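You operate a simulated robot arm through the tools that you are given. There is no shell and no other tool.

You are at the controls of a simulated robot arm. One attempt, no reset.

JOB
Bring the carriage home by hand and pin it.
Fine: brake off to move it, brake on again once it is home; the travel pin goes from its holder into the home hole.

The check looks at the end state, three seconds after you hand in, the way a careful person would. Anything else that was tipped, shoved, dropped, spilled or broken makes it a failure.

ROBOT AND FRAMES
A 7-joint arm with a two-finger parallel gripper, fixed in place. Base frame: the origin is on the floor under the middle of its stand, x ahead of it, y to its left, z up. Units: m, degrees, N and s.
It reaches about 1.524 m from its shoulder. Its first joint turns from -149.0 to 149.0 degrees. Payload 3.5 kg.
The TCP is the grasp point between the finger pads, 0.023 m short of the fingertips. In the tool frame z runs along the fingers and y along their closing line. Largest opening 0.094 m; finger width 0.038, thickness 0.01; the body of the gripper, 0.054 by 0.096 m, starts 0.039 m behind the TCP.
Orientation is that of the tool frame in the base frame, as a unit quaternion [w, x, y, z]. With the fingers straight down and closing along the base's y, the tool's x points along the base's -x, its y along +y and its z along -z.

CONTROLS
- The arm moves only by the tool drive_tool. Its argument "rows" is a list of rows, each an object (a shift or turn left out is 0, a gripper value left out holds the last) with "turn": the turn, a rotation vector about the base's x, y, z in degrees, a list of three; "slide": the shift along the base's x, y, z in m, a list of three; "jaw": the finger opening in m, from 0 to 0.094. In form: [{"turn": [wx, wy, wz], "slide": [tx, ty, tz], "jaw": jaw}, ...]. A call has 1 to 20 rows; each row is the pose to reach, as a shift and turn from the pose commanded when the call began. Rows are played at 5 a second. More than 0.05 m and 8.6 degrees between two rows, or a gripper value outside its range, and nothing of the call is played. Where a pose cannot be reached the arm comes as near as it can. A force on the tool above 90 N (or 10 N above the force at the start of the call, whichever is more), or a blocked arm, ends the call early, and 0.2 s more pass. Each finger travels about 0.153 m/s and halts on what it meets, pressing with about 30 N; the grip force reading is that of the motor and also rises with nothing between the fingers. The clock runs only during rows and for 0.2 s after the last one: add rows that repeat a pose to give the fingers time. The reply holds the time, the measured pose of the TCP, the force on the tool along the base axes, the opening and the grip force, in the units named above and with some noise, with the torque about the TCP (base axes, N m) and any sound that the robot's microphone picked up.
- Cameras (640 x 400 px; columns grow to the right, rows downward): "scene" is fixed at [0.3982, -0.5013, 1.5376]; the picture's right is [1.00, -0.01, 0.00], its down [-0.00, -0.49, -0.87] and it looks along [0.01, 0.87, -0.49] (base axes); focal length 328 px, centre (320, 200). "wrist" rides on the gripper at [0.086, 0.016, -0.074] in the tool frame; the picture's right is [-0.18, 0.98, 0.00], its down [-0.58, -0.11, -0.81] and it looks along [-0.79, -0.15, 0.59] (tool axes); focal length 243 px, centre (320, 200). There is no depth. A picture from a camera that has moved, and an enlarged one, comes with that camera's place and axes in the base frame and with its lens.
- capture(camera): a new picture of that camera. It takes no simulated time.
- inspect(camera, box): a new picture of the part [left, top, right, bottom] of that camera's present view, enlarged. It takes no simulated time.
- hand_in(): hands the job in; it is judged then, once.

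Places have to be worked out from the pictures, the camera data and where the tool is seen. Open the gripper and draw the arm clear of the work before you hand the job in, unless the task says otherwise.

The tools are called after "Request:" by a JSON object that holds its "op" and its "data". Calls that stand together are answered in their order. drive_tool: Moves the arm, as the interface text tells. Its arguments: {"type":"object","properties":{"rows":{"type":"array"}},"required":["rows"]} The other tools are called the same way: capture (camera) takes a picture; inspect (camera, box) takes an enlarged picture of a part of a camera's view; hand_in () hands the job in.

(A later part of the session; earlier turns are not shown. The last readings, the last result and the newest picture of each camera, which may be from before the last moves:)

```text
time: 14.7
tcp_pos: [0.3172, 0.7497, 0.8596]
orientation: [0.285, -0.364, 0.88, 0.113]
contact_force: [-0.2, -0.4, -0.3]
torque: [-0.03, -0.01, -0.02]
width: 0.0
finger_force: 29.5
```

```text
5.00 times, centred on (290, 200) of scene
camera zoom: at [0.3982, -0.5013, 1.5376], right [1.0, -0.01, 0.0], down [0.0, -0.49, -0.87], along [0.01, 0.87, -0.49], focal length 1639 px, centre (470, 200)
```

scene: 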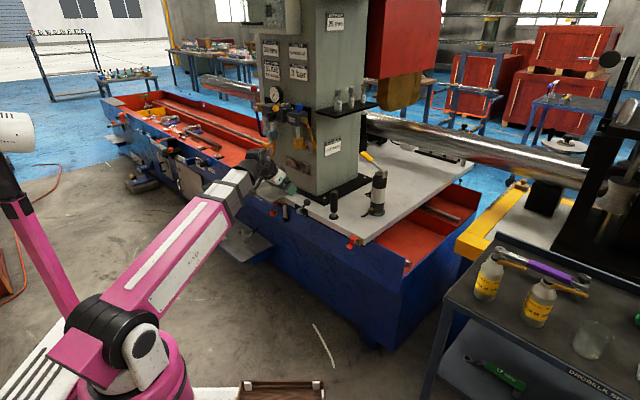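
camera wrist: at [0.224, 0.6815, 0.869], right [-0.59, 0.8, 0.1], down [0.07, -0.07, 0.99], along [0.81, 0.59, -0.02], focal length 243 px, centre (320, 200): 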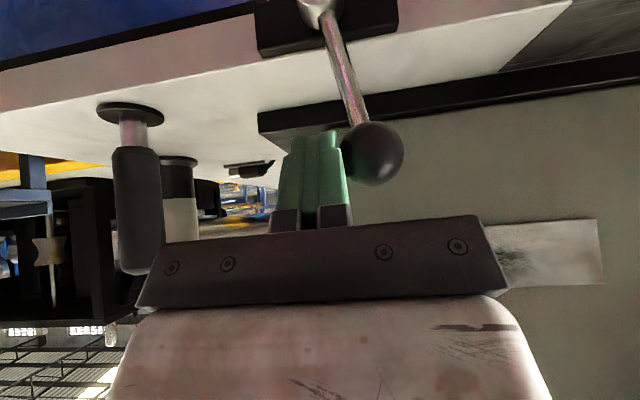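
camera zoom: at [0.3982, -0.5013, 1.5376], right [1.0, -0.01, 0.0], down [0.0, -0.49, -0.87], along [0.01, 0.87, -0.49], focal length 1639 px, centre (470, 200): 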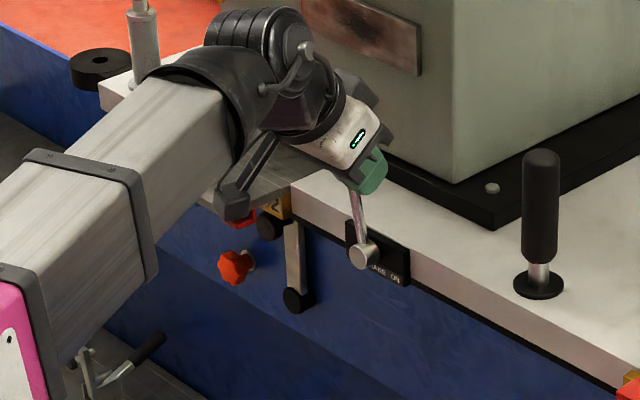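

The lever is now past vertical with almost no residual force. I keep following the arc down to the OFF side.

Request:
{"op": "drive_tool", "data": {"rows": [{"slide": [-0.0035, 0.0035, -0.0003]}, {"slide": [-0.0069, 0.0069, -0.0009]}, {"slide": [-0.0103, 0.0103, -0.0018]}, {"slide": [-0.0136, 0.0136, -0.003]}, {"slide": [-0.0168, 0.0168, -0.0045]}, {"slide": [-0.0199, 0.0199, -0.0062]}, {"slide": [-0.0228, 0.0228, -0.0082]}, {"slide": [-0.0254, 0.0254, -0.0103]}]}}

Request:
{"op": "capture", "data": {"camera": "wrist"}}

Request:
{"op": "inspect", "data": {"camera": "scene", "box": [240, 160, 340, 240]}}

```text
time: 16.5
tcp_pos: [0.2885, 0.7747, 0.848]
orientation: [0.285, -0.364, 0.879, 0.113]
contact_force: [0.6, -0.3, 0.5]
torque: [0.01, -0.01, 0.0]
width: 0.0001
finger_force: 29.9
```

```text
taken
camera wrist: at [0.1985, 0.7066, 0.8585], right [-0.59, 0.8, 0.1], down [0.07, -0.07, 0.99], along [0.81, 0.59, -0.02], focal length 243 px, centre (320, 200)
```

wrist: 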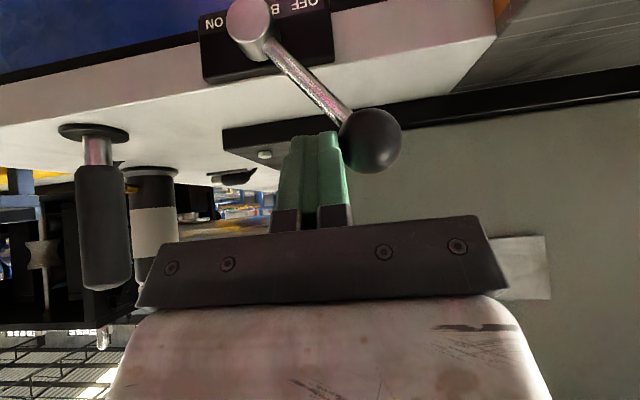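

```text
5.00 times, centred on (290, 200) of scene
camera zoom: at [0.3982, -0.5013, 1.5376], right [1.0, -0.01, 0.0], down [0.0, -0.49, -0.87], along [0.01, 0.87, -0.49], focal length 1639 px, centre (470, 200)
```

zoom: 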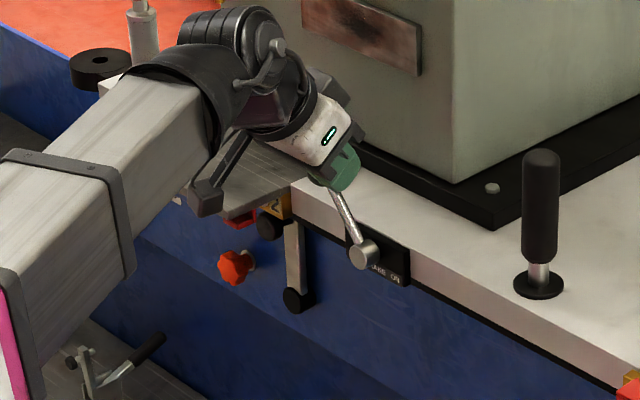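

The lever now leans about 40° to the OFF side, mirror of where it was. I nudge a few more degrees to find the OFF stop.

Request:
{"op": "drive_tool", "data": {"rows": [{"slide": [-0.0022, 0.0022, -0.002]}, {"slide": [-0.0042, 0.0042, -0.0042]}, {"slide": [-0.0062, 0.0062, -0.0065]}, {"slide": [-0.008, 0.008, -0.009]}]}}

Request:
{"op": "capture", "data": {"camera": "wrist"}}

```text
time: 17.5
tcp_pos: [0.2819, 0.7828, 0.8395]
orientation: [0.284, -0.364, 0.88, 0.114]
contact_force: [3.2, -3.6, 14.3]
torque: [0.12, -0.03, -0.06]
width: 0.0
finger_force: 30.1
```

```text
taken
camera wrist: at [0.1897, 0.7153, 0.8498], right [-0.59, 0.8, 0.1], down [0.07, -0.07, 0.99], along [0.8, 0.59, -0.02], focal length 243 px, centre (320, 200)
```

wrist: 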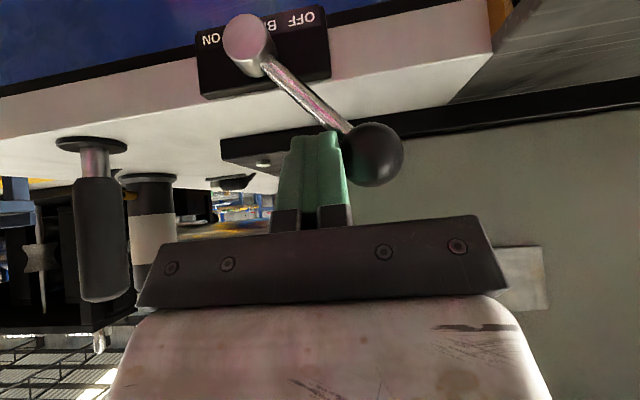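

The stop is felt (about 15 N), so the brake is OFF. I back out, open the gripper and line up in front of the push handle.

Request:
{"op": "drive_tool", "data": {"rows": [{"slide": [0.0106, -0.0106, 0.005]}, {"slide": [0.0071, -0.0354, 0.04]}, {"slide": [0.0, -0.0707, 0.07]}, {"slide": [0.0141, -0.1131, 0.08]}, {"slide": [0.0354, -0.1485, 0.08]}, {"slide": [0.0636, -0.1768, 0.08], "jaw": 0.094}, {"slide": [0.0882, -0.2013, 0.06]}, {"slide": [0.0882, -0.2013, 0.026]}]}}

Request:
{"op": "capture", "data": {"camera": "wrist"}}

Request:
{"op": "inspect", "data": {"camera": "scene", "box": [260, 150, 380, 250]}}

```text
time: 19.3
tcp_pos: [0.3716, 0.5815, 0.865]
orientation: [0.285, -0.365, 0.879, 0.113]
contact_force: [0.6, -0.5, 0.0]
torque: [-0.01, 0.01, -0.01]
width: 0.0941
finger_force: 0.1
```

```text
taken
camera wrist: at [0.2794, 0.5125, 0.8749], right [-0.59, 0.8, 0.1], down [0.07, -0.07, 0.99], along [0.81, 0.59, -0.02], focal length 243 px, centre (320, 200)
```

wrist: 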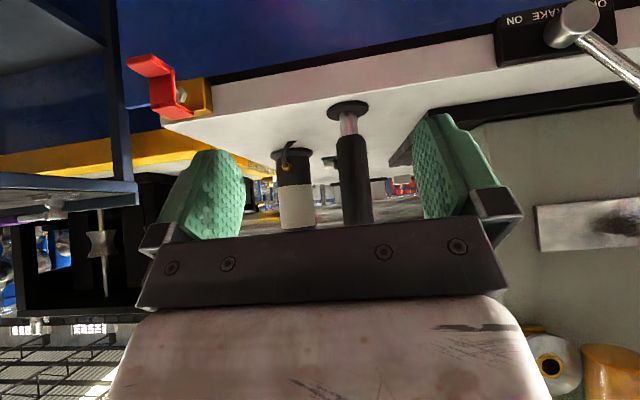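

```text
4.00 times, centred on (320, 200) of scene
camera zoom: at [0.3982, -0.5013, 1.5376], right [1.0, -0.01, 0.0], down [0.0, -0.49, -0.87], along [0.01, 0.87, -0.49], focal length 1311 px, centre (320, 200)
```

zoom: 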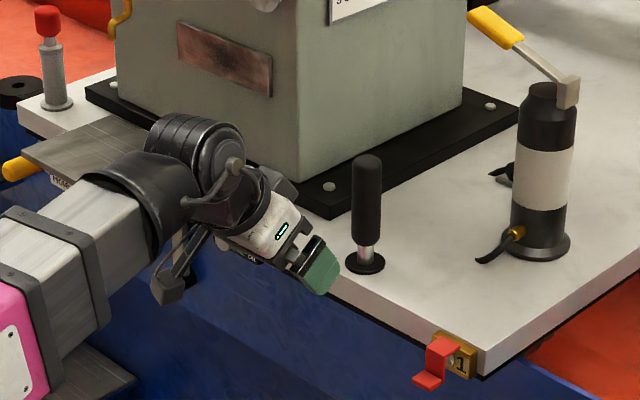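

The handle has shifted about 1.3 cm toward −e1 (the last nudge rolled the now-free carriage slightly), so it moves easily. I advance so the handle (≈ s −0.162, i.e. about (0.461, 0.690)) sits between the fingers, then grip it.

Request:
{"op": "drive_tool", "data": {"rows": [{"slide": [-0.0096, 0.0096, 0.0]}, {"slide": [0.0151, 0.0343, 0.0]}, {"slide": [0.0398, 0.059, 0.0]}, {"slide": [0.0644, 0.0837, 0.0]}, {"slide": [0.089, 0.1083, 0.0]}, {"slide": [0.089, 0.1083, 0.0]}]}}

Request:
{"op": "capture", "data": {"camera": "wrist"}}

Request:
{"op": "inspect", "data": {"camera": "scene", "box": [260, 150, 380, 250]}}

```text
time: 20.8
tcp_pos: [0.4516, 0.6831, 0.8669]
orientation: [0.281, -0.366, 0.88, 0.113]
contact_force: [-33.3, -21.4, 30.1]
torque: [0.82, -1.34, -0.07]
width: 0.0943
finger_force: 0.2
stopped in row 6: the force on the tool passed its limit at 94 N (the readings are from after the stop); the commanded pose is now the measured one
```

```text
taken
camera wrist: at [0.3605, 0.6155, 0.8776], right [-0.59, 0.8, 0.1], down [0.08, -0.07, 0.99], along [0.8, 0.59, -0.02], focal length 243 px, centre (320, 200)
```

wrist: 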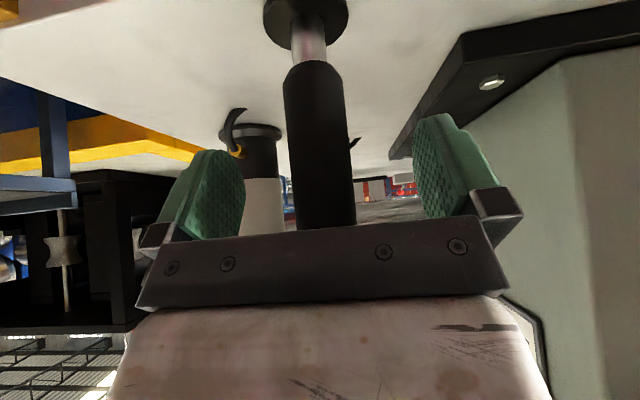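

```text
4.00 times, centred on (320, 200) of scene
camera zoom: at [0.3982, -0.5013, 1.5376], right [1.0, -0.01, 0.0], down [0.0, -0.49, -0.87], along [0.01, 0.87, -0.49], focal length 1311 px, centre (320, 200)
```

zoom: 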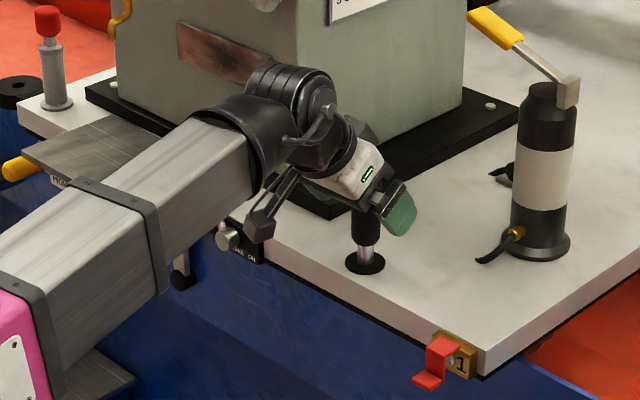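

The palm touched the top of the handle (force mostly back and up). I back off about 1.5 cm along the tool and then close the fingers on the handle.

Request:
{"op": "drive_tool", "data": {"rows": [{"slide": [-0.005, -0.005, 0.007]}, {"slide": [-0.0085, -0.0085, 0.013]}, {"slide": [-0.0085, -0.0085, 0.013], "jaw": 0.06}, {"slide": [-0.0085, -0.0085, 0.013], "jaw": 0.04}, {"slide": [-0.0085, -0.0085, 0.013], "jaw": 0.02}, {"slide": [-0.0085, -0.0085, 0.013], "jaw": 0.02}]}}

Request:
{"op": "capture", "data": {"camera": "wrist"}}

Request:
{"op": "inspect", "data": {"camera": "scene", "box": [260, 150, 380, 250]}}

```text
time: 22.2
tcp_pos: [0.4468, 0.6789, 0.878]
orientation: [0.281, -0.364, 0.881, 0.112]
contact_force: [-4.5, 8.1, -1.0]
torque: [0.53, 1.0, 0.4]
width: 0.0308
finger_force: 45.2
```

```text
taken
camera wrist: at [0.3545, 0.6098, 0.8886], right [-0.59, 0.8, 0.1], down [0.08, -0.07, 0.99], along [0.81, 0.59, -0.02], focal length 243 px, centre (320, 200)
```

wrist: 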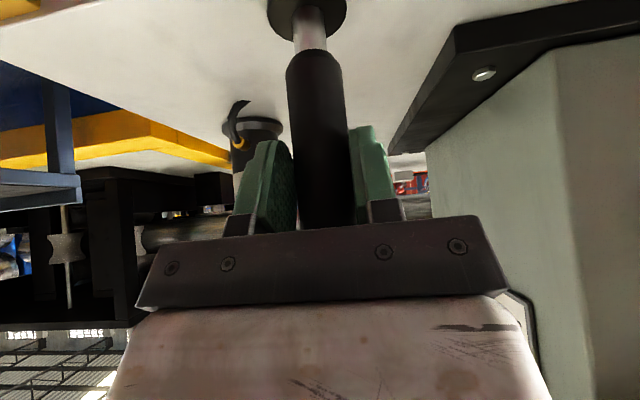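

```text
4.00 times, centred on (320, 200) of scene
camera zoom: at [0.3982, -0.5013, 1.5376], right [1.0, -0.01, 0.0], down [0.0, -0.49, -0.87], along [0.01, 0.87, -0.49], focal length 1311 px, centre (320, 200)
```

zoom: 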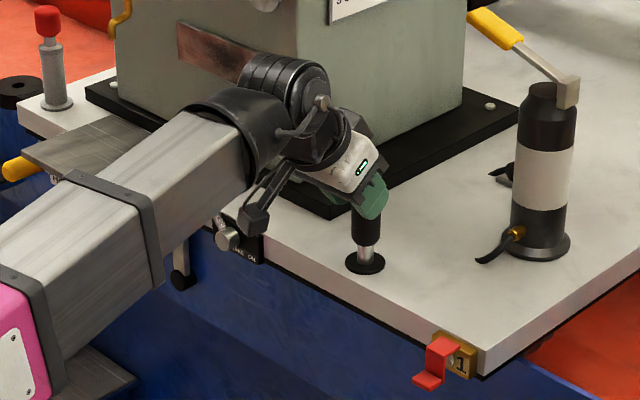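

The handle is gripped (31 mm). Before moving, I take a reference zoom of the ear and the visible HOME/bed area in the scene view.

Request:
{"op": "inspect", "data": {"camera": "scene", "box": [230, 160, 280, 200]}}

Request:
{"op": "inspect", "data": {"camera": "scene", "box": [340, 220, 390, 260]}}

```text
10.00 times, centred on (255, 180) of scene
camera zoom: at [0.3982, -0.5013, 1.5376], right [1.0, -0.01, 0.0], down [0.0, -0.49, -0.87], along [0.01, 0.87, -0.49], focal length 3277 px, centre (970, 400)
```

zoom: 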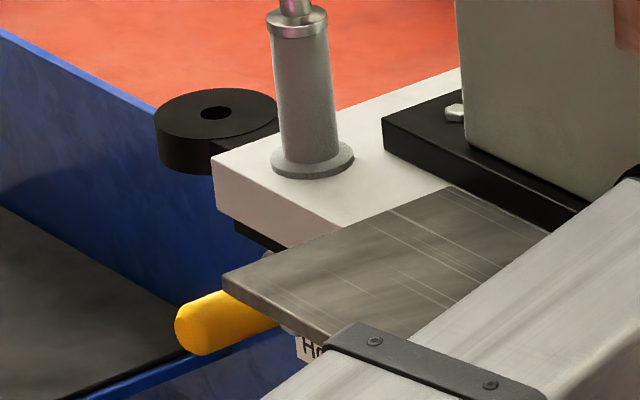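

```text
10.00 times, centred on (365, 240) of scene
camera zoom: at [0.3982, -0.5013, 1.5376], right [1.0, -0.01, 0.0], down [0.0, -0.49, -0.87], along [0.01, 0.87, -0.49], focal length 3277 px, centre (-130, -200)
```

zoom: 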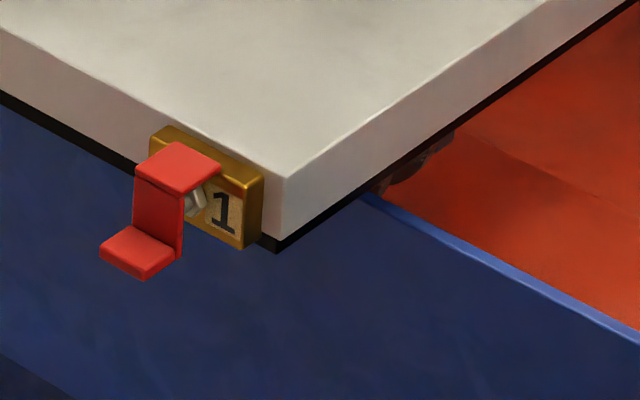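

Reference shows the tray and ear ride with the carriage and the yellow-handled item stays on the bed. I pull the carriage slowly toward +e1 by 9.5 cm and then check alignment of the ear over the HOME lug.

Request:
{"op": "drive_tool", "data": {"rows": [{"slide": [0.0035, -0.0035, 0]}, {"slide": [0.0088, -0.0088, 0]}, {"slide": [0.0148, -0.0148, 0]}, {"slide": [0.0212, -0.0212, 0]}, {"slide": [0.0276, -0.0276, 0]}, {"slide": [0.034, -0.034, 0]}, {"slide": [0.0404, -0.0404, 0]}, {"slide": [0.0468, -0.0468, 0]}, {"slide": [0.0532, -0.0532, 0]}, {"slide": [0.059, -0.059, 0]}, {"slide": [0.064, -0.064, 0]}, {"slide": [0.0672, -0.0672, 0]}, {"slide": [0.0672, -0.0672, 0]}]}}

Request:
{"op": "capture", "data": {"camera": "scene"}}

Request:
{"op": "inspect", "data": {"camera": "scene", "box": [230, 160, 280, 200]}}

Request:
{"op": "capture", "data": {"camera": "wrist"}}

```text
time: 25.0
tcp_pos: [0.5175, 0.6055, 0.8783]
orientation: [0.281, -0.361, 0.883, 0.109]
contact_force: [5.2, -10.4, -2.4]
torque: [1.13, 1.44, 0.36]
width: 0.0311
finger_force: 45.5
```

```text
taken
```

scene: 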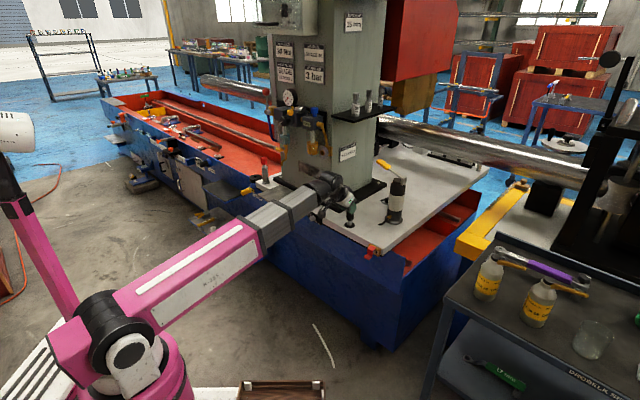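

```text
10.00 times, centred on (255, 180) of scene
camera zoom: at [0.3982, -0.5013, 1.5376], right [1.0, -0.01, 0.0], down [0.0, -0.49, -0.87], along [0.01, 0.87, -0.49], focal length 3277 px, centre (970, 400)
```

zoom: 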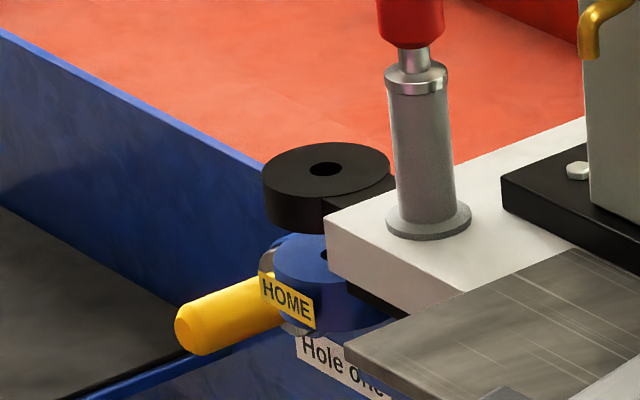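

```text
taken
camera wrist: at [0.4254, 0.5381, 0.8889], right [-0.58, 0.81, 0.1], down [0.08, -0.06, 0.99], along [0.81, 0.58, -0.03], focal length 243 px, centre (320, 200)
```

wrist: 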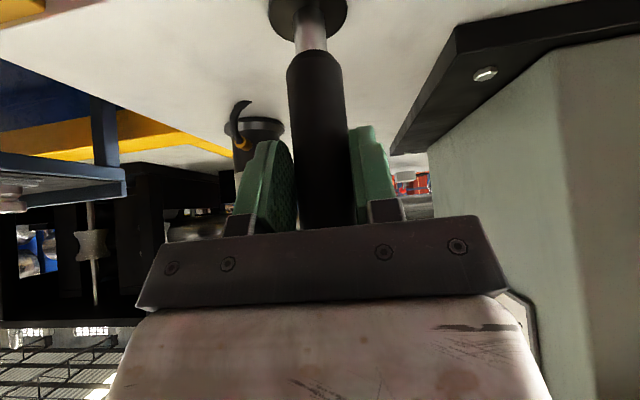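

Now the HOME lug with its own vertical hole appears right below the ear. I zoom in further to judge the remaining offset.

Request:
{"op": "inspect", "data": {"camera": "scene", "box": [254, 172, 274, 196]}}

Request:
{"op": "inspect", "data": {"camera": "scene", "box": [250, 168, 276, 186]}}

```text
16.00 times, centred on (264, 184) of scene
camera zoom: at [0.3982, -0.5013, 1.5376], right [1.0, -0.01, 0.0], down [0.0, -0.49, -0.87], along [0.01, 0.87, -0.49], focal length 5244 px, centre (1216, 456)
```

zoom: 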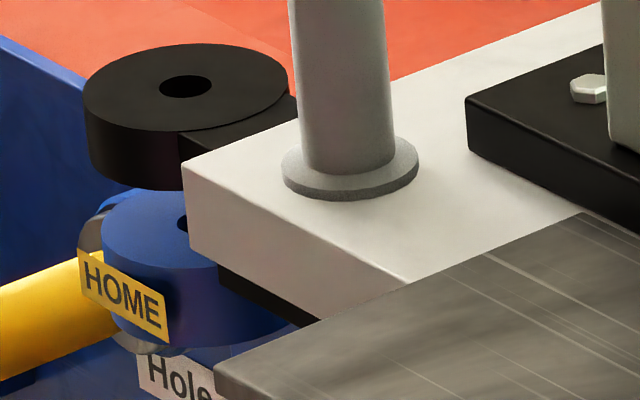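

```text
16.00 times, centred on (263, 177) of scene
camera zoom: at [0.3982, -0.5013, 1.5376], right [1.0, -0.01, 0.0], down [0.0, -0.49, -0.87], along [0.01, 0.87, -0.49], focal length 5244 px, centre (1232, 568)
```

zoom: 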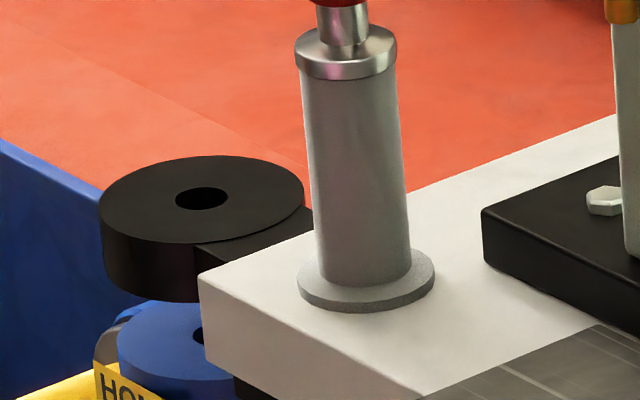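

The ear hole's vertical lands about 2 mm short (toward −e1) of the HOME hole; the carriage overshot its command by 7 mm on its own inertia, held by friction. I creep the command forward slightly to gain the last ~2 mm.

Request:
{"op": "drive_tool", "data": {"rows": [{"slide": [0.002, -0.002, 0]}, {"slide": [0.004, -0.004, 0]}, {"slide": [0.006, -0.006, 0]}, {"slide": [0.007, -0.007, 0]}, {"slide": [0.0078, -0.0078, 0]}, {"slide": [0.0085, -0.0085, 0]}, {"slide": [0.0085, -0.0085, 0]}]}}

Request:
{"op": "inspect", "data": {"camera": "scene", "box": [254, 172, 274, 196]}}

```text
time: 26.6
tcp_pos: [0.5194, 0.6041, 0.8788]
orientation: [0.28, -0.366, 0.88, 0.116]
contact_force: [-44.6, 33.1, -4.8]
torque: [-0.59, -0.41, 0.94]
width: 0.0307
finger_force: 45.1
```

```text
16.00 times, centred on (264, 184) of scene
camera zoom: at [0.3982, -0.5013, 1.5376], right [1.0, -0.01, 0.0], down [0.0, -0.49, -0.87], along [0.01, 0.87, -0.49], focal length 5244 px, centre (1216, 456)
```

zoom: 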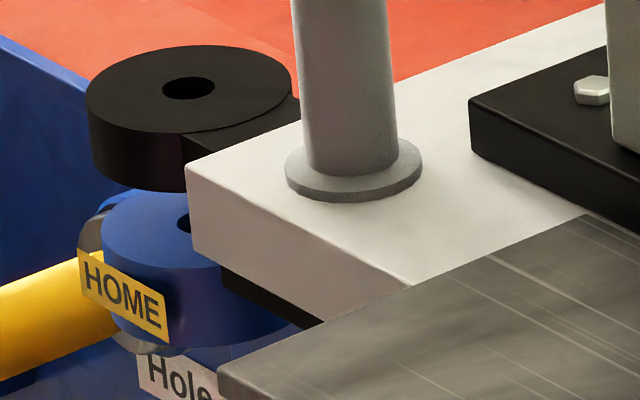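

Resistance jumped to ~55 N right as the ear's vertical lined up with the HOME hole, so the carriage is against its home stop. I relax the push, open the gripper and check the carriage stays.

Request:
{"op": "drive_tool", "data": {"rows": [{"slide": [-0.0015, 0.0015, 0]}, {"slide": [-0.003, 0.003, 0]}, {"slide": [-0.0042, 0.0042, 0]}, {"slide": [-0.0042, 0.0042, 0]}]}}

Request:
{"op": "inspect", "data": {"camera": "scene", "box": [254, 172, 274, 196]}}

```text
time: 27.6
tcp_pos: [0.5191, 0.6037, 0.8783]
orientation: [0.282, -0.363, 0.881, 0.112]
contact_force: [-7.6, -7.6, -4.4]
torque: [1.16, 1.48, -0.23]
width: 0.031
finger_force: 44.7
```

```text
16.00 times, centred on (264, 184) of scene
camera zoom: at [0.3982, -0.5013, 1.5376], right [1.0, -0.01, 0.0], down [0.0, -0.49, -0.87], along [0.01, 0.87, -0.49], focal length 5244 px, centre (1216, 456)
```

zoom: 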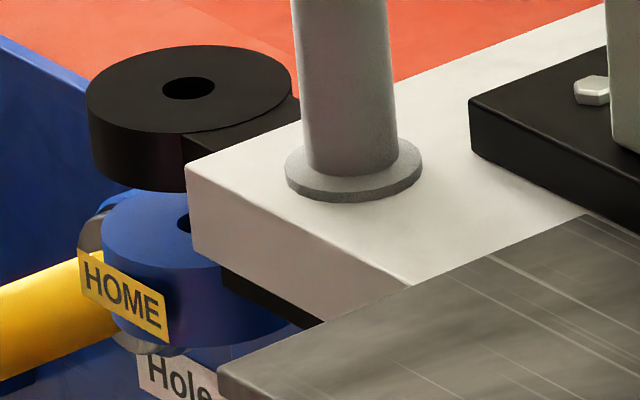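

Force along the travel direction is now zero and the carriage stays home. I open the gripper and back straight out from the handle.

Request:
{"op": "drive_tool", "data": {"rows": [{"jaw": 0.05}, {"jaw": 0.094}, {"jaw": 0.094}, {"slide": [-0.0141, -0.0141, 0.005]}, {"slide": [-0.0318, -0.0318, 0.015]}, {"slide": [-0.053, -0.053, 0.035]}, {"slide": [-0.0742, -0.0742, 0.06]}]}}

Request:
{"op": "inspect", "data": {"camera": "scene", "box": [254, 172, 274, 196]}}

Request:
{"op": "capture", "data": {"camera": "scene"}}

Request:
{"op": "capture", "data": {"camera": "wrist"}}

```text
time: 29.2
tcp_pos: [0.4433, 0.5306, 0.9381]
orientation: [0.282, -0.365, 0.88, 0.113]
contact_force: [-0.5, 0.0, 0.3]
torque: [-0.01, -0.01, -0.01]
width: 0.0941
finger_force: 0.1
```

```text
16.00 times, centred on (264, 184) of scene
camera zoom: at [0.3982, -0.5013, 1.5376], right [1.0, -0.01, 0.0], down [0.0, -0.49, -0.87], along [0.01, 0.87, -0.49], focal length 5244 px, centre (1216, 456)
```

zoom: 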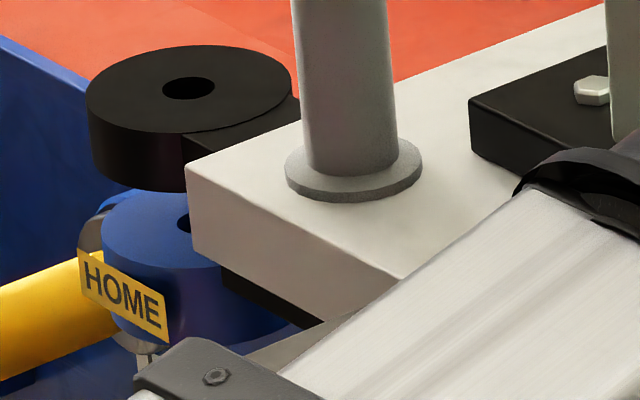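

```text
taken
```

scene: 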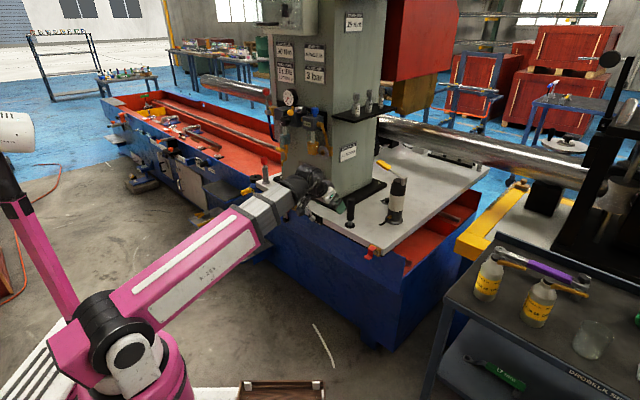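

```text
taken
camera wrist: at [0.3512, 0.4627, 0.9484], right [-0.59, 0.8, 0.1], down [0.08, -0.07, 0.99], along [0.81, 0.59, -0.02], focal length 243 px, centre (320, 200)
```

wrist: 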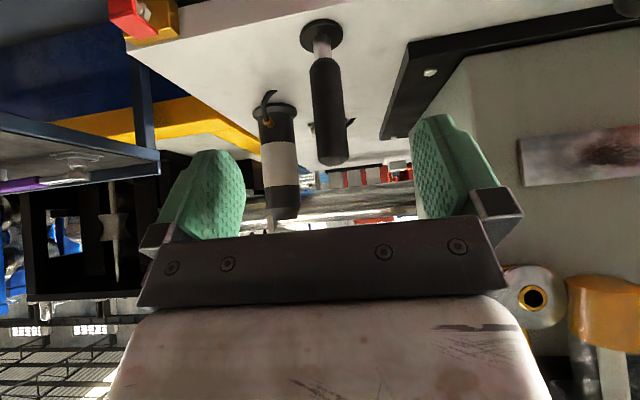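

The carriage stayed in place with the ear over the HOME hole. Now I bring closed fingers to the left (−e1) side of the lever ball, expected near s≈−0.28, z≈0.83.

Request:
{"op": "drive_tool", "data": {"rows": [{"slide": [-0.0424, 0.0212, 0.0]}, {"slide": [-0.0778, 0.0495, 0.0]}, {"slide": [-0.1096, 0.0813, 0.0]}, {"slide": [-0.1414, 0.1131, 0.0], "jaw": 0.0}, {"slide": [-0.1732, 0.145, 0.0]}, {"slide": [-0.2036, 0.1754, 0.0]}, {"slide": [-0.1824, 0.1966, -0.03]}, {"slide": [-0.1612, 0.2178, -0.06]}, {"slide": [-0.1612, 0.2178, -0.06]}]}}

Request:
{"op": "capture", "data": {"camera": "wrist"}}

Request:
{"op": "inspect", "data": {"camera": "scene", "box": [260, 150, 380, 250]}}

```text
time: 31.2
tcp_pos: [0.2842, 0.7497, 0.879]
orientation: [0.282, -0.364, 0.88, 0.112]
contact_force: [-0.2, -0.3, 0.2]
torque: [0.02, 0.02, 0.02]
width: 0.0003
finger_force: 29.9
```

```text
taken
camera wrist: at [0.1914, 0.6814, 0.8888], right [-0.59, 0.8, 0.1], down [0.08, -0.07, 0.99], along [0.81, 0.59, -0.02], focal length 243 px, centre (320, 200)
```

wrist: 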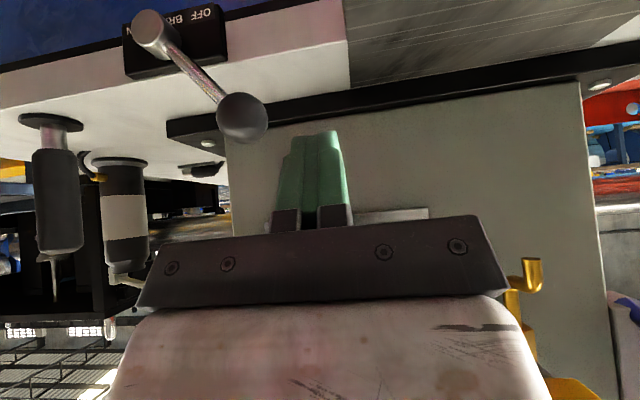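

```text
4.00 times, centred on (320, 200) of scene
camera zoom: at [0.3982, -0.5013, 1.5376], right [1.0, -0.01, 0.0], down [0.0, -0.49, -0.87], along [0.01, 0.87, -0.49], focal length 1311 px, centre (320, 200)
```

zoom: 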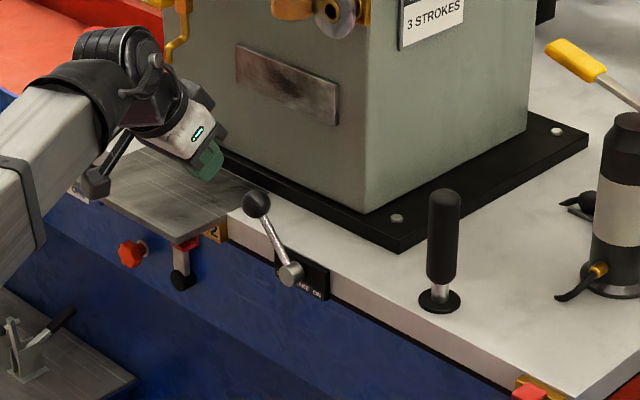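

Ball confirmed at about s≈−0.279, z≈0.828. I drop in beside it and swing it back along its arc toward ON.

Request:
{"op": "drive_tool", "data": {"rows": [{"slide": [0.017, 0.017, -0.02]}, {"slide": [0.017, 0.017, -0.041]}, {"slide": [0.0311, 0.0028, -0.041]}, {"slide": [0.0346, -0.0007, -0.041]}, {"slide": [0.0375, -0.0035, -0.0372]}, {"slide": [0.0403, -0.0064, -0.0337]}, {"slide": [0.0433, -0.0094, -0.0305]}, {"slide": [0.0465, -0.0126, -0.0275]}, {"slide": [0.0498, -0.0158, -0.0249]}, {"slide": [0.0531, -0.0192, -0.0224]}, {"slide": [0.0566, -0.0226, -0.0203]}, {"slide": [0.06, -0.0261, -0.0185]}, {"slide": [0.0636, -0.0297, -0.017]}, {"slide": [0.0672, -0.0332, -0.0157]}, {"slide": [0.0708, -0.0368, -0.0149]}, {"slide": [0.0744, -0.0404, -0.0143]}, {"slide": [0.078, -0.0441, -0.014]}, {"slide": [0.0816, -0.0477, -0.014]}, {"slide": [0.0852, -0.0513, -0.0144]}, {"slide": [0.0887, -0.0548, -0.0151]}]}}

Request:
{"op": "capture", "data": {"camera": "wrist"}}

Request:
{"op": "inspect", "data": {"camera": "scene", "box": [260, 150, 380, 250]}}

```text
time: 35.4
tcp_pos: [0.3723, 0.6954, 0.8624]
orientation: [0.281, -0.365, 0.88, 0.112]
contact_force: [-0.4, -0.2, 0.3]
torque: [0.03, 0.02, 0.01]
width: 0.0
finger_force: 29.9
```

```text
taken
camera wrist: at [0.2794, 0.6267, 0.8734], right [-0.59, 0.8, 0.1], down [0.08, -0.07, 0.99], along [0.81, 0.59, -0.02], focal length 243 px, centre (320, 200)
```

wrist: 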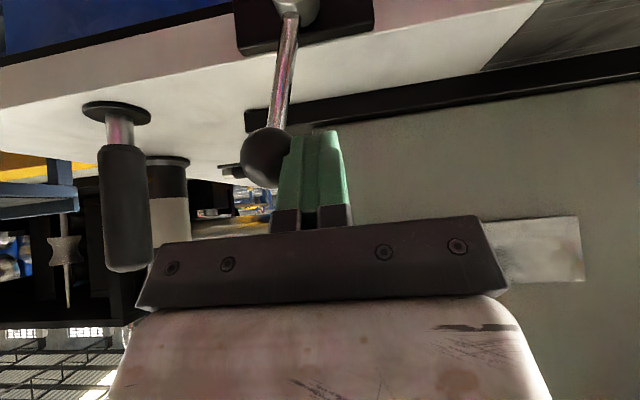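

```text
4.00 times, centred on (320, 200) of scene
camera zoom: at [0.3982, -0.5013, 1.5376], right [1.0, -0.01, 0.0], down [0.0, -0.49, -0.87], along [0.01, 0.87, -0.49], focal length 1311 px, centre (320, 200)
```

zoom: 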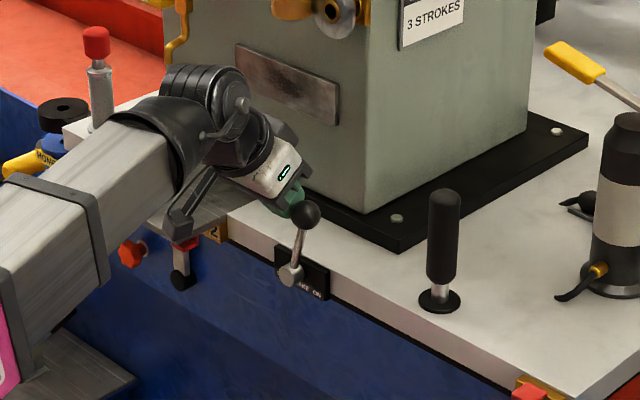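

The lever is past vertical toward ON. I continue down the arc to the ON stop.

Request:
{"op": "drive_tool", "data": {"rows": [{"slide": [0.0035, -0.0035, -0.0009]}, {"slide": [0.0069, -0.0069, -0.0022]}, {"slide": [0.0103, -0.0103, -0.0037]}, {"slide": [0.0135, -0.0135, -0.0055]}, {"slide": [0.0167, -0.0167, -0.0077]}, {"slide": [0.0197, -0.0197, -0.0101]}, {"slide": [0.0222, -0.0222, -0.0125]}, {"slide": [0.0238, -0.0238, -0.014]}, {"slide": [0.0254, -0.0254, -0.0157]}]}}

Request:
{"op": "capture", "data": {"camera": "wrist"}}

Request:
{"op": "inspect", "data": {"camera": "scene", "box": [260, 150, 380, 250]}}

```text
time: 37.4
tcp_pos: [0.3948, 0.6713, 0.8499]
orientation: [0.283, -0.365, 0.879, 0.115]
contact_force: [-12.2, 11.7, 15.6]
torque: [0.23, 0.07, 0.15]
width: 0.0001
finger_force: 29.7
```

```text
taken
camera wrist: at [0.3035, 0.6025, 0.8587], right [-0.59, 0.8, 0.1], down [0.08, -0.07, 0.99], along [0.8, 0.59, -0.02], focal length 243 px, centre (320, 200)
```

wrist: 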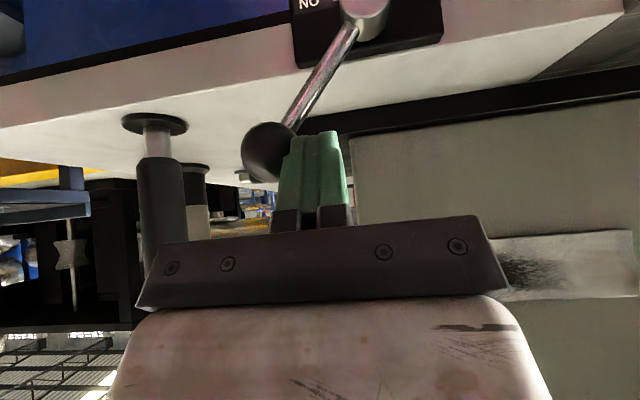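

```text
4.00 times, centred on (320, 200) of scene
camera zoom: at [0.3982, -0.5013, 1.5376], right [1.0, -0.01, 0.0], down [0.0, -0.49, -0.87], along [0.01, 0.87, -0.49], focal length 1311 px, centre (320, 200)
```

zoom: 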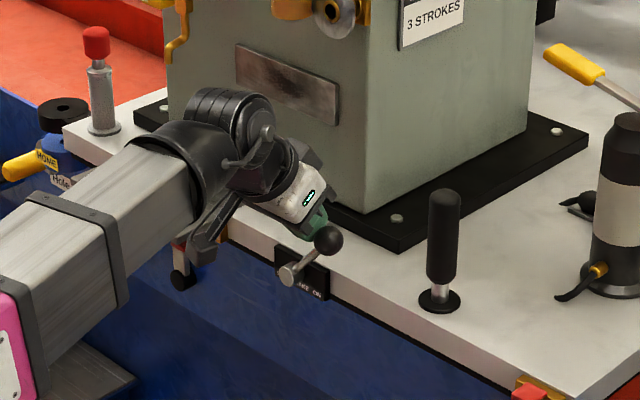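

Stop felt again (~17 N) and the lever leans as it did at the start: brake ON. I back the fingers away and travel to a viewing position in front of the red-knobbed pin.

Request:
{"op": "drive_tool", "data": {"rows": [{"slide": [-0.0106, 0.0106, 0.003]}, {"slide": [-0.0354, -0.0071, 0.02]}, {"slide": [-0.0707, -0.0141, 0.05]}, {"slide": [-0.1061, 0.0, 0.08]}, {"slide": [-0.1414, 0.0212, 0.1]}, {"slide": [-0.1768, 0.0495, 0.11], "jaw": 0.094}, {"slide": [-0.2086, 0.0813, 0.11]}, {"slide": [-0.2404, 0.1131, 0.11]}, {"slide": [-0.2722, 0.145, 0.11]}, {"slide": [-0.3041, 0.1768, 0.11]}, {"slide": [-0.3359, 0.2086, 0.11]}, {"slide": [-0.3666, 0.2394, 0.11]}, {"slide": [-0.3666, 0.2394, 0.11]}]}}

Request:
{"op": "capture", "data": {"camera": "wrist"}}

Request:
{"op": "capture", "data": {"camera": "scene"}}

Request:
{"op": "inspect", "data": {"camera": "scene", "box": [280, 170, 370, 240]}}

```text
time: 40.2
tcp_pos: [0.0291, 0.9086, 0.9566]
orientation: [0.282, -0.365, 0.88, 0.112]
contact_force: [-0.6, -0.1, -0.7]
torque: [-0.01, -0.02, 0.02]
width: 0.0941
finger_force: 0.0
```

```text
taken
camera wrist: at [-0.0628, 0.8408, 0.9674], right [-0.59, 0.8, 0.1], down [0.08, -0.07, 0.99], along [0.81, 0.59, -0.02], focal length 243 px, centre (320, 200)
```

wrist: 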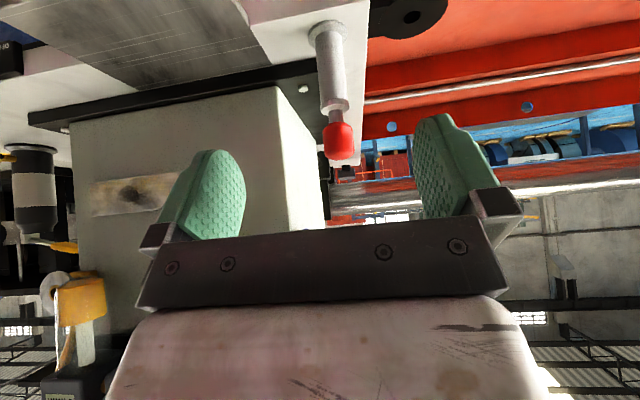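

```text
taken
```

scene: 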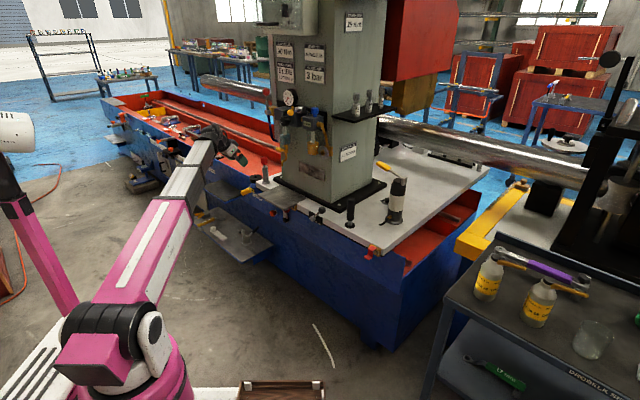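

```text
5.71 times, centred on (325, 205) of scene
camera zoom: at [0.3982, -0.5013, 1.5376], right [1.0, -0.01, 0.0], down [0.0, -0.49, -0.87], along [0.01, 0.87, -0.49], focal length 1873 px, centre (291, 171)
```

zoom: 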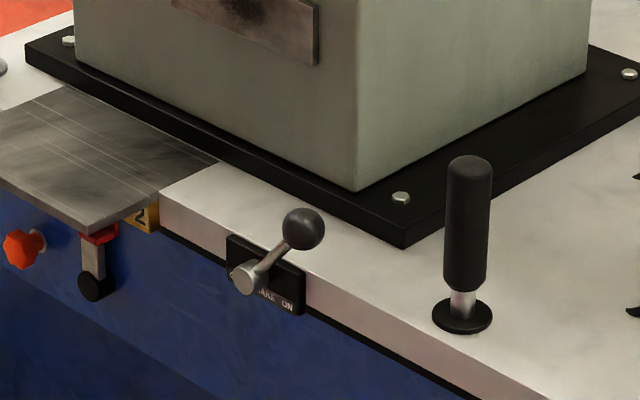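

Brake lever clearly rests on ON. I zoom in on the red-knobbed pin, its tube, and the ear from here.

Request:
{"op": "inspect", "data": {"camera": "wrist", "box": [260, 0, 460, 170]}}

Request:
{"op": "inspect", "data": {"camera": "scene", "box": [235, 150, 285, 200]}}

Request:
{"op": "inspect", "data": {"camera": "scene", "box": [255, 155, 275, 180]}}

```text
2.35 times, centred on (360, 85) of wrist
camera zoom: at [-0.0628, 0.8408, 0.9674], right [-0.59, 0.8, 0.1], down [0.08, -0.07, 0.99], along [0.81, 0.59, -0.02], focal length 571 px, centre (226, 471)
```

zoom: 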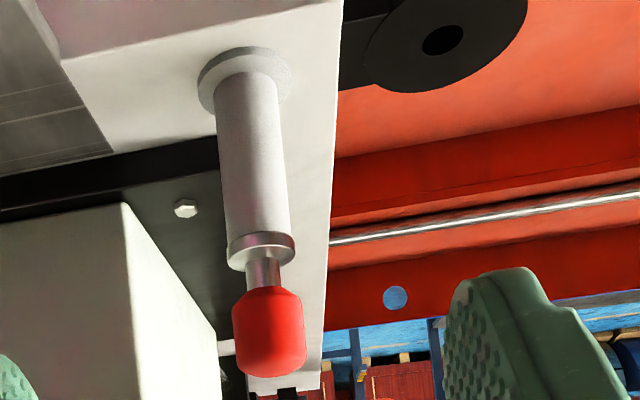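

```text
8.00 times, centred on (260, 175) of scene
camera zoom: at [0.3982, -0.5013, 1.5376], right [1.0, -0.01, 0.0], down [0.0, -0.49, -0.87], along [0.01, 0.87, -0.49], focal length 2622 px, centre (800, 400)
```

zoom: 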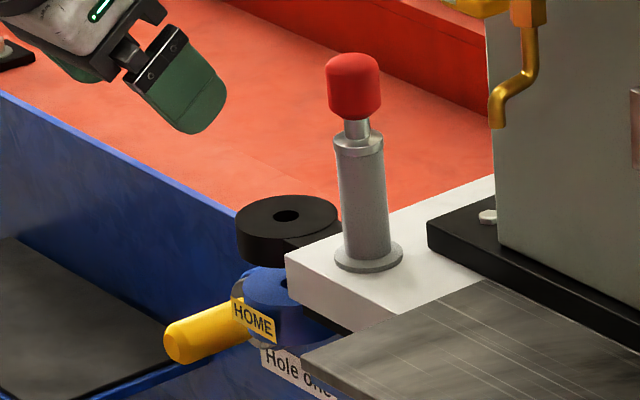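

```text
16.00 times, centred on (265, 168) of scene
camera zoom: at [0.3982, -0.5013, 1.5376], right [1.0, -0.01, 0.0], down [0.0, -0.49, -0.87], along [0.01, 0.87, -0.49], focal length 5244 px, centre (1200, 720)
```

zoom: 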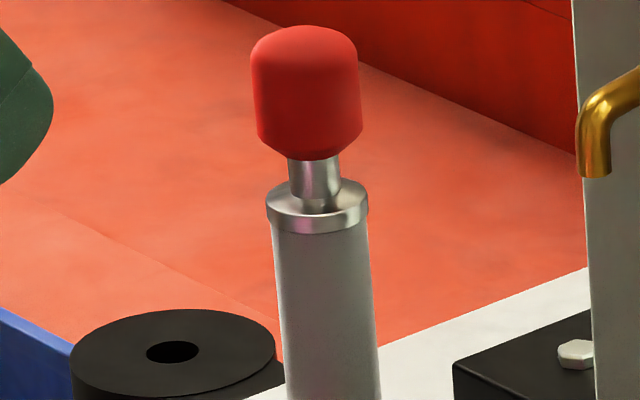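

The pin (knob ≈(0.136,1.019,0.897), 35 mm knob, shank in a tube with collar) is well placed. I move over it with fingers half open, staying above the knob.

Request:
{"op": "drive_tool", "data": {"rows": [{"slide": [0.025, 0.025, 0.005], "jaw": 0.075}, {"slide": [0.05, 0.05, 0.005]}, {"slide": [0.075, 0.078, 0.005]}, {"slide": [0.095, 0.098, 0.005]}, {"slide": [0.1069, 0.1105, 0.005]}, {"slide": [0.1069, 0.1105, 0.005]}]}}

Request:
{"op": "capture", "data": {"camera": "wrist"}}

Request:
{"op": "inspect", "data": {"camera": "scene", "box": [230, 130, 310, 190]}}

```text
time: 41.6
tcp_pos: [0.1373, 1.019, 0.9632]
orientation: [0.282, -0.365, 0.88, 0.113]
contact_force: [-0.5, 0.3, 0.2]
torque: [-0.01, -0.02, 0.0]
width: 0.075
finger_force: 0.0
```

```text
taken
camera wrist: at [0.045, 0.9507, 0.9737], right [-0.59, 0.8, 0.1], down [0.08, -0.07, 0.99], along [0.81, 0.59, -0.02], focal length 243 px, centre (320, 200)
```

wrist: 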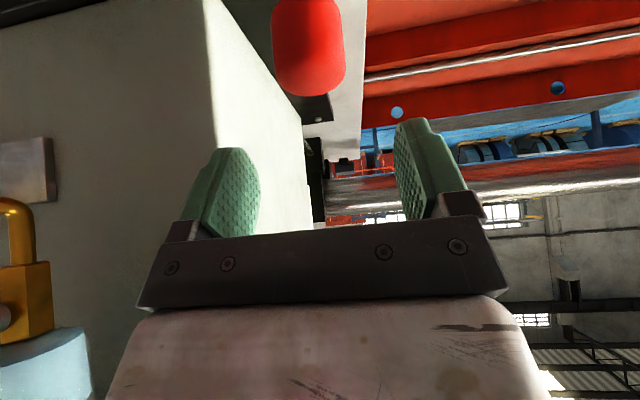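

```text
6.67 times, centred on (270, 160) of scene
camera zoom: at [0.3982, -0.5013, 1.5376], right [1.0, -0.01, 0.0], down [0.0, -0.49, -0.87], along [0.01, 0.87, -0.49], focal length 2185 px, centre (653, 467)
```

zoom: 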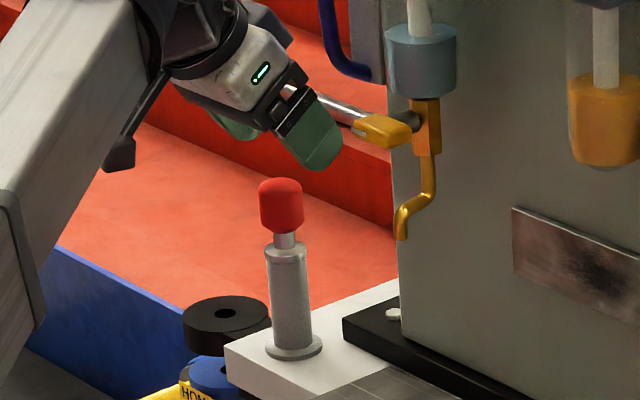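

The knob lies right below the open fingers. I descend about 6 cm, then close on the knob.

Request:
{"op": "drive_tool", "data": {"rows": [{"slide": [0, 0, -0.02]}, {"slide": [0, 0, -0.04]}, {"slide": [0, 0, -0.055]}, {"slide": [0, 0, -0.055]}, {"slide": [0, 0, -0.055], "jaw": 0.05}, {"slide": [0, 0, -0.055], "jaw": 0.02}, {"slide": [0, 0, -0.055], "jaw": 0.02}]}}

Request:
{"op": "capture", "data": {"camera": "wrist"}}

Request:
{"op": "inspect", "data": {"camera": "scene", "box": [240, 140, 300, 185]}}

```text
time: 43.2
tcp_pos: [0.1362, 1.0201, 0.908]
orientation: [0.281, -0.365, 0.881, 0.113]
contact_force: [-2.9, 4.7, 0.2]
torque: [0.43, 0.35, 0.03]
width: 0.0321
finger_force: 30.4
```

```text
taken
camera wrist: at [0.0442, 0.9516, 0.9186], right [-0.59, 0.8, 0.1], down [0.08, -0.07, 0.99], along [0.81, 0.59, -0.02], focal length 243 px, centre (320, 200)
```

wrist: 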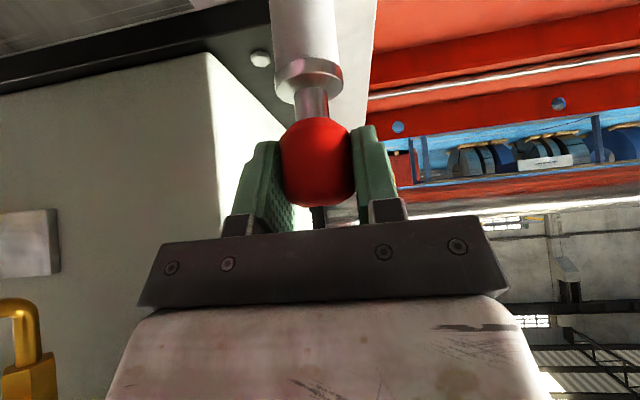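

```text
8.89 times, centred on (270, 162) of scene
camera zoom: at [0.3982, -0.5013, 1.5376], right [1.0, -0.01, 0.0], down [0.0, -0.49, -0.87], along [0.01, 0.87, -0.49], focal length 2913 px, centre (764, 533)
```

zoom: 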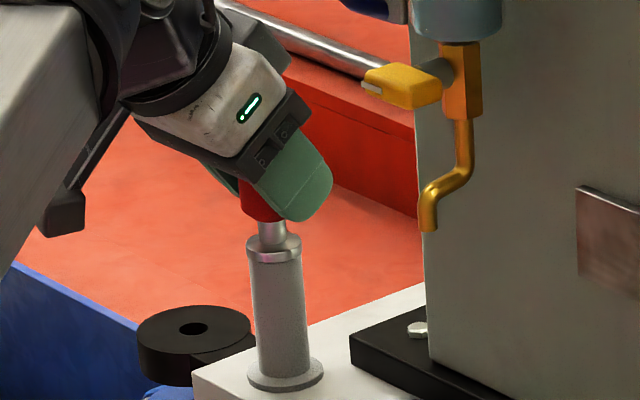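

Knob gripped (32 mm). I lift gently by 2 cm to test whether the pin comes out freely.

Request:
{"op": "drive_tool", "data": {"rows": [{"slide": [0, 0, 0.003]}, {"slide": [0, 0, 0.007]}, {"slide": [0, 0, 0.012]}, {"slide": [0, 0, 0.018]}, {"slide": [0, 0, 0.02]}]}}

Request:
{"op": "capture", "data": {"camera": "wrist"}}

Request:
{"op": "inspect", "data": {"camera": "scene", "box": [240, 140, 300, 185]}}

```text
time: 44.4
tcp_pos: [0.1364, 1.0195, 0.9281]
orientation: [0.282, -0.366, 0.88, 0.112]
contact_force: [0.2, 1.5, -1.0]
torque: [0.02, -0.03, -0.03]
width: 0.032
finger_force: 30.2
```

```text
taken
camera wrist: at [0.045, 0.951, 0.9385], right [-0.59, 0.8, 0.1], down [0.08, -0.07, 0.99], along [0.81, 0.59, -0.02], focal length 243 px, centre (320, 200)
```

wrist: 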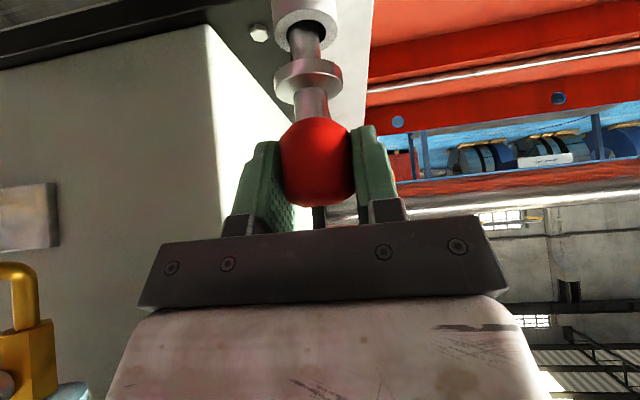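

```text
8.89 times, centred on (270, 162) of scene
camera zoom: at [0.3982, -0.5013, 1.5376], right [1.0, -0.01, 0.0], down [0.0, -0.49, -0.87], along [0.01, 0.87, -0.49], focal length 2913 px, centre (764, 533)
```

zoom: 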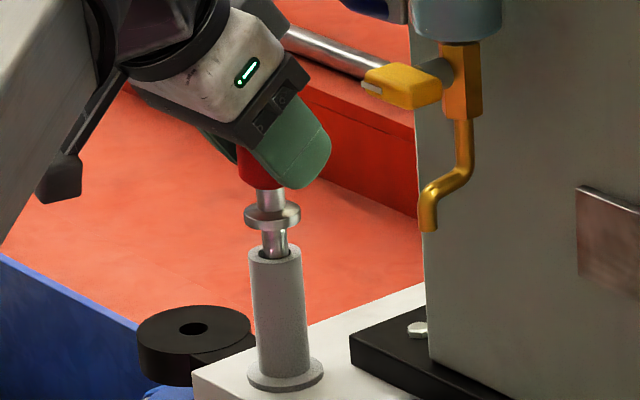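

The knob carries a collared pin sliding freely out of an open tube – this is the travel pin. I keep lifting straight up until the shank clears the tube.

Request:
{"op": "drive_tool", "data": {"rows": [{"slide": [0, 0, 0.015]}, {"slide": [0, 0, 0.03]}, {"slide": [0, 0, 0.045]}, {"slide": [0, 0, 0.06]}, {"slide": [0, 0, 0.075]}, {"slide": [0, 0, 0.09]}, {"slide": [0, 0, 0.09]}]}}

Request:
{"op": "capture", "data": {"camera": "wrist"}}

Request:
{"op": "inspect", "data": {"camera": "scene", "box": [230, 120, 310, 190]}}

```text
time: 46.0
tcp_pos: [0.1367, 1.0187, 1.0166]
orientation: [0.281, -0.365, 0.88, 0.113]
contact_force: [0.2, -0.3, -0.6]
torque: [0.01, -0.01, 0.02]
width: 0.0323
finger_force: 29.7
```

```text
taken
camera wrist: at [0.0455, 0.9507, 1.0277], right [-0.59, 0.8, 0.1], down [0.08, -0.07, 0.99], along [0.81, 0.59, -0.02], focal length 243 px, centre (320, 200)
```

wrist: 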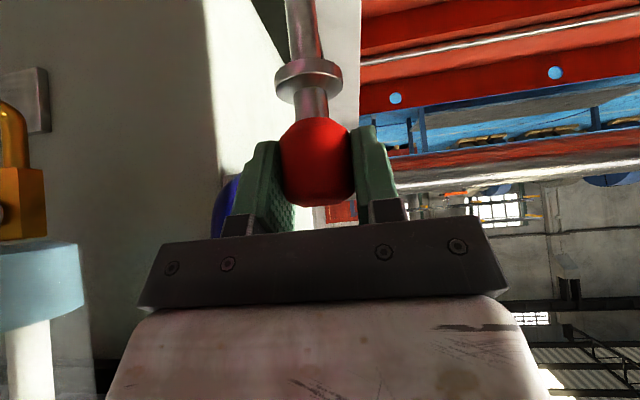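

```text
5.71 times, centred on (270, 155) of scene
camera zoom: at [0.3982, -0.5013, 1.5376], right [1.0, -0.01, 0.0], down [0.0, -0.49, -0.87], along [0.01, 0.87, -0.49], focal length 1873 px, centre (606, 457)
```

zoom: 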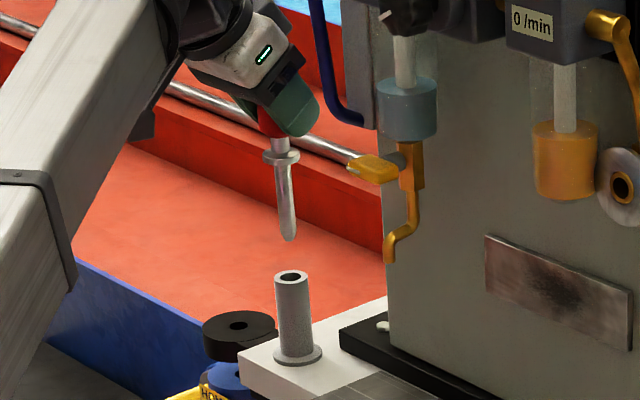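

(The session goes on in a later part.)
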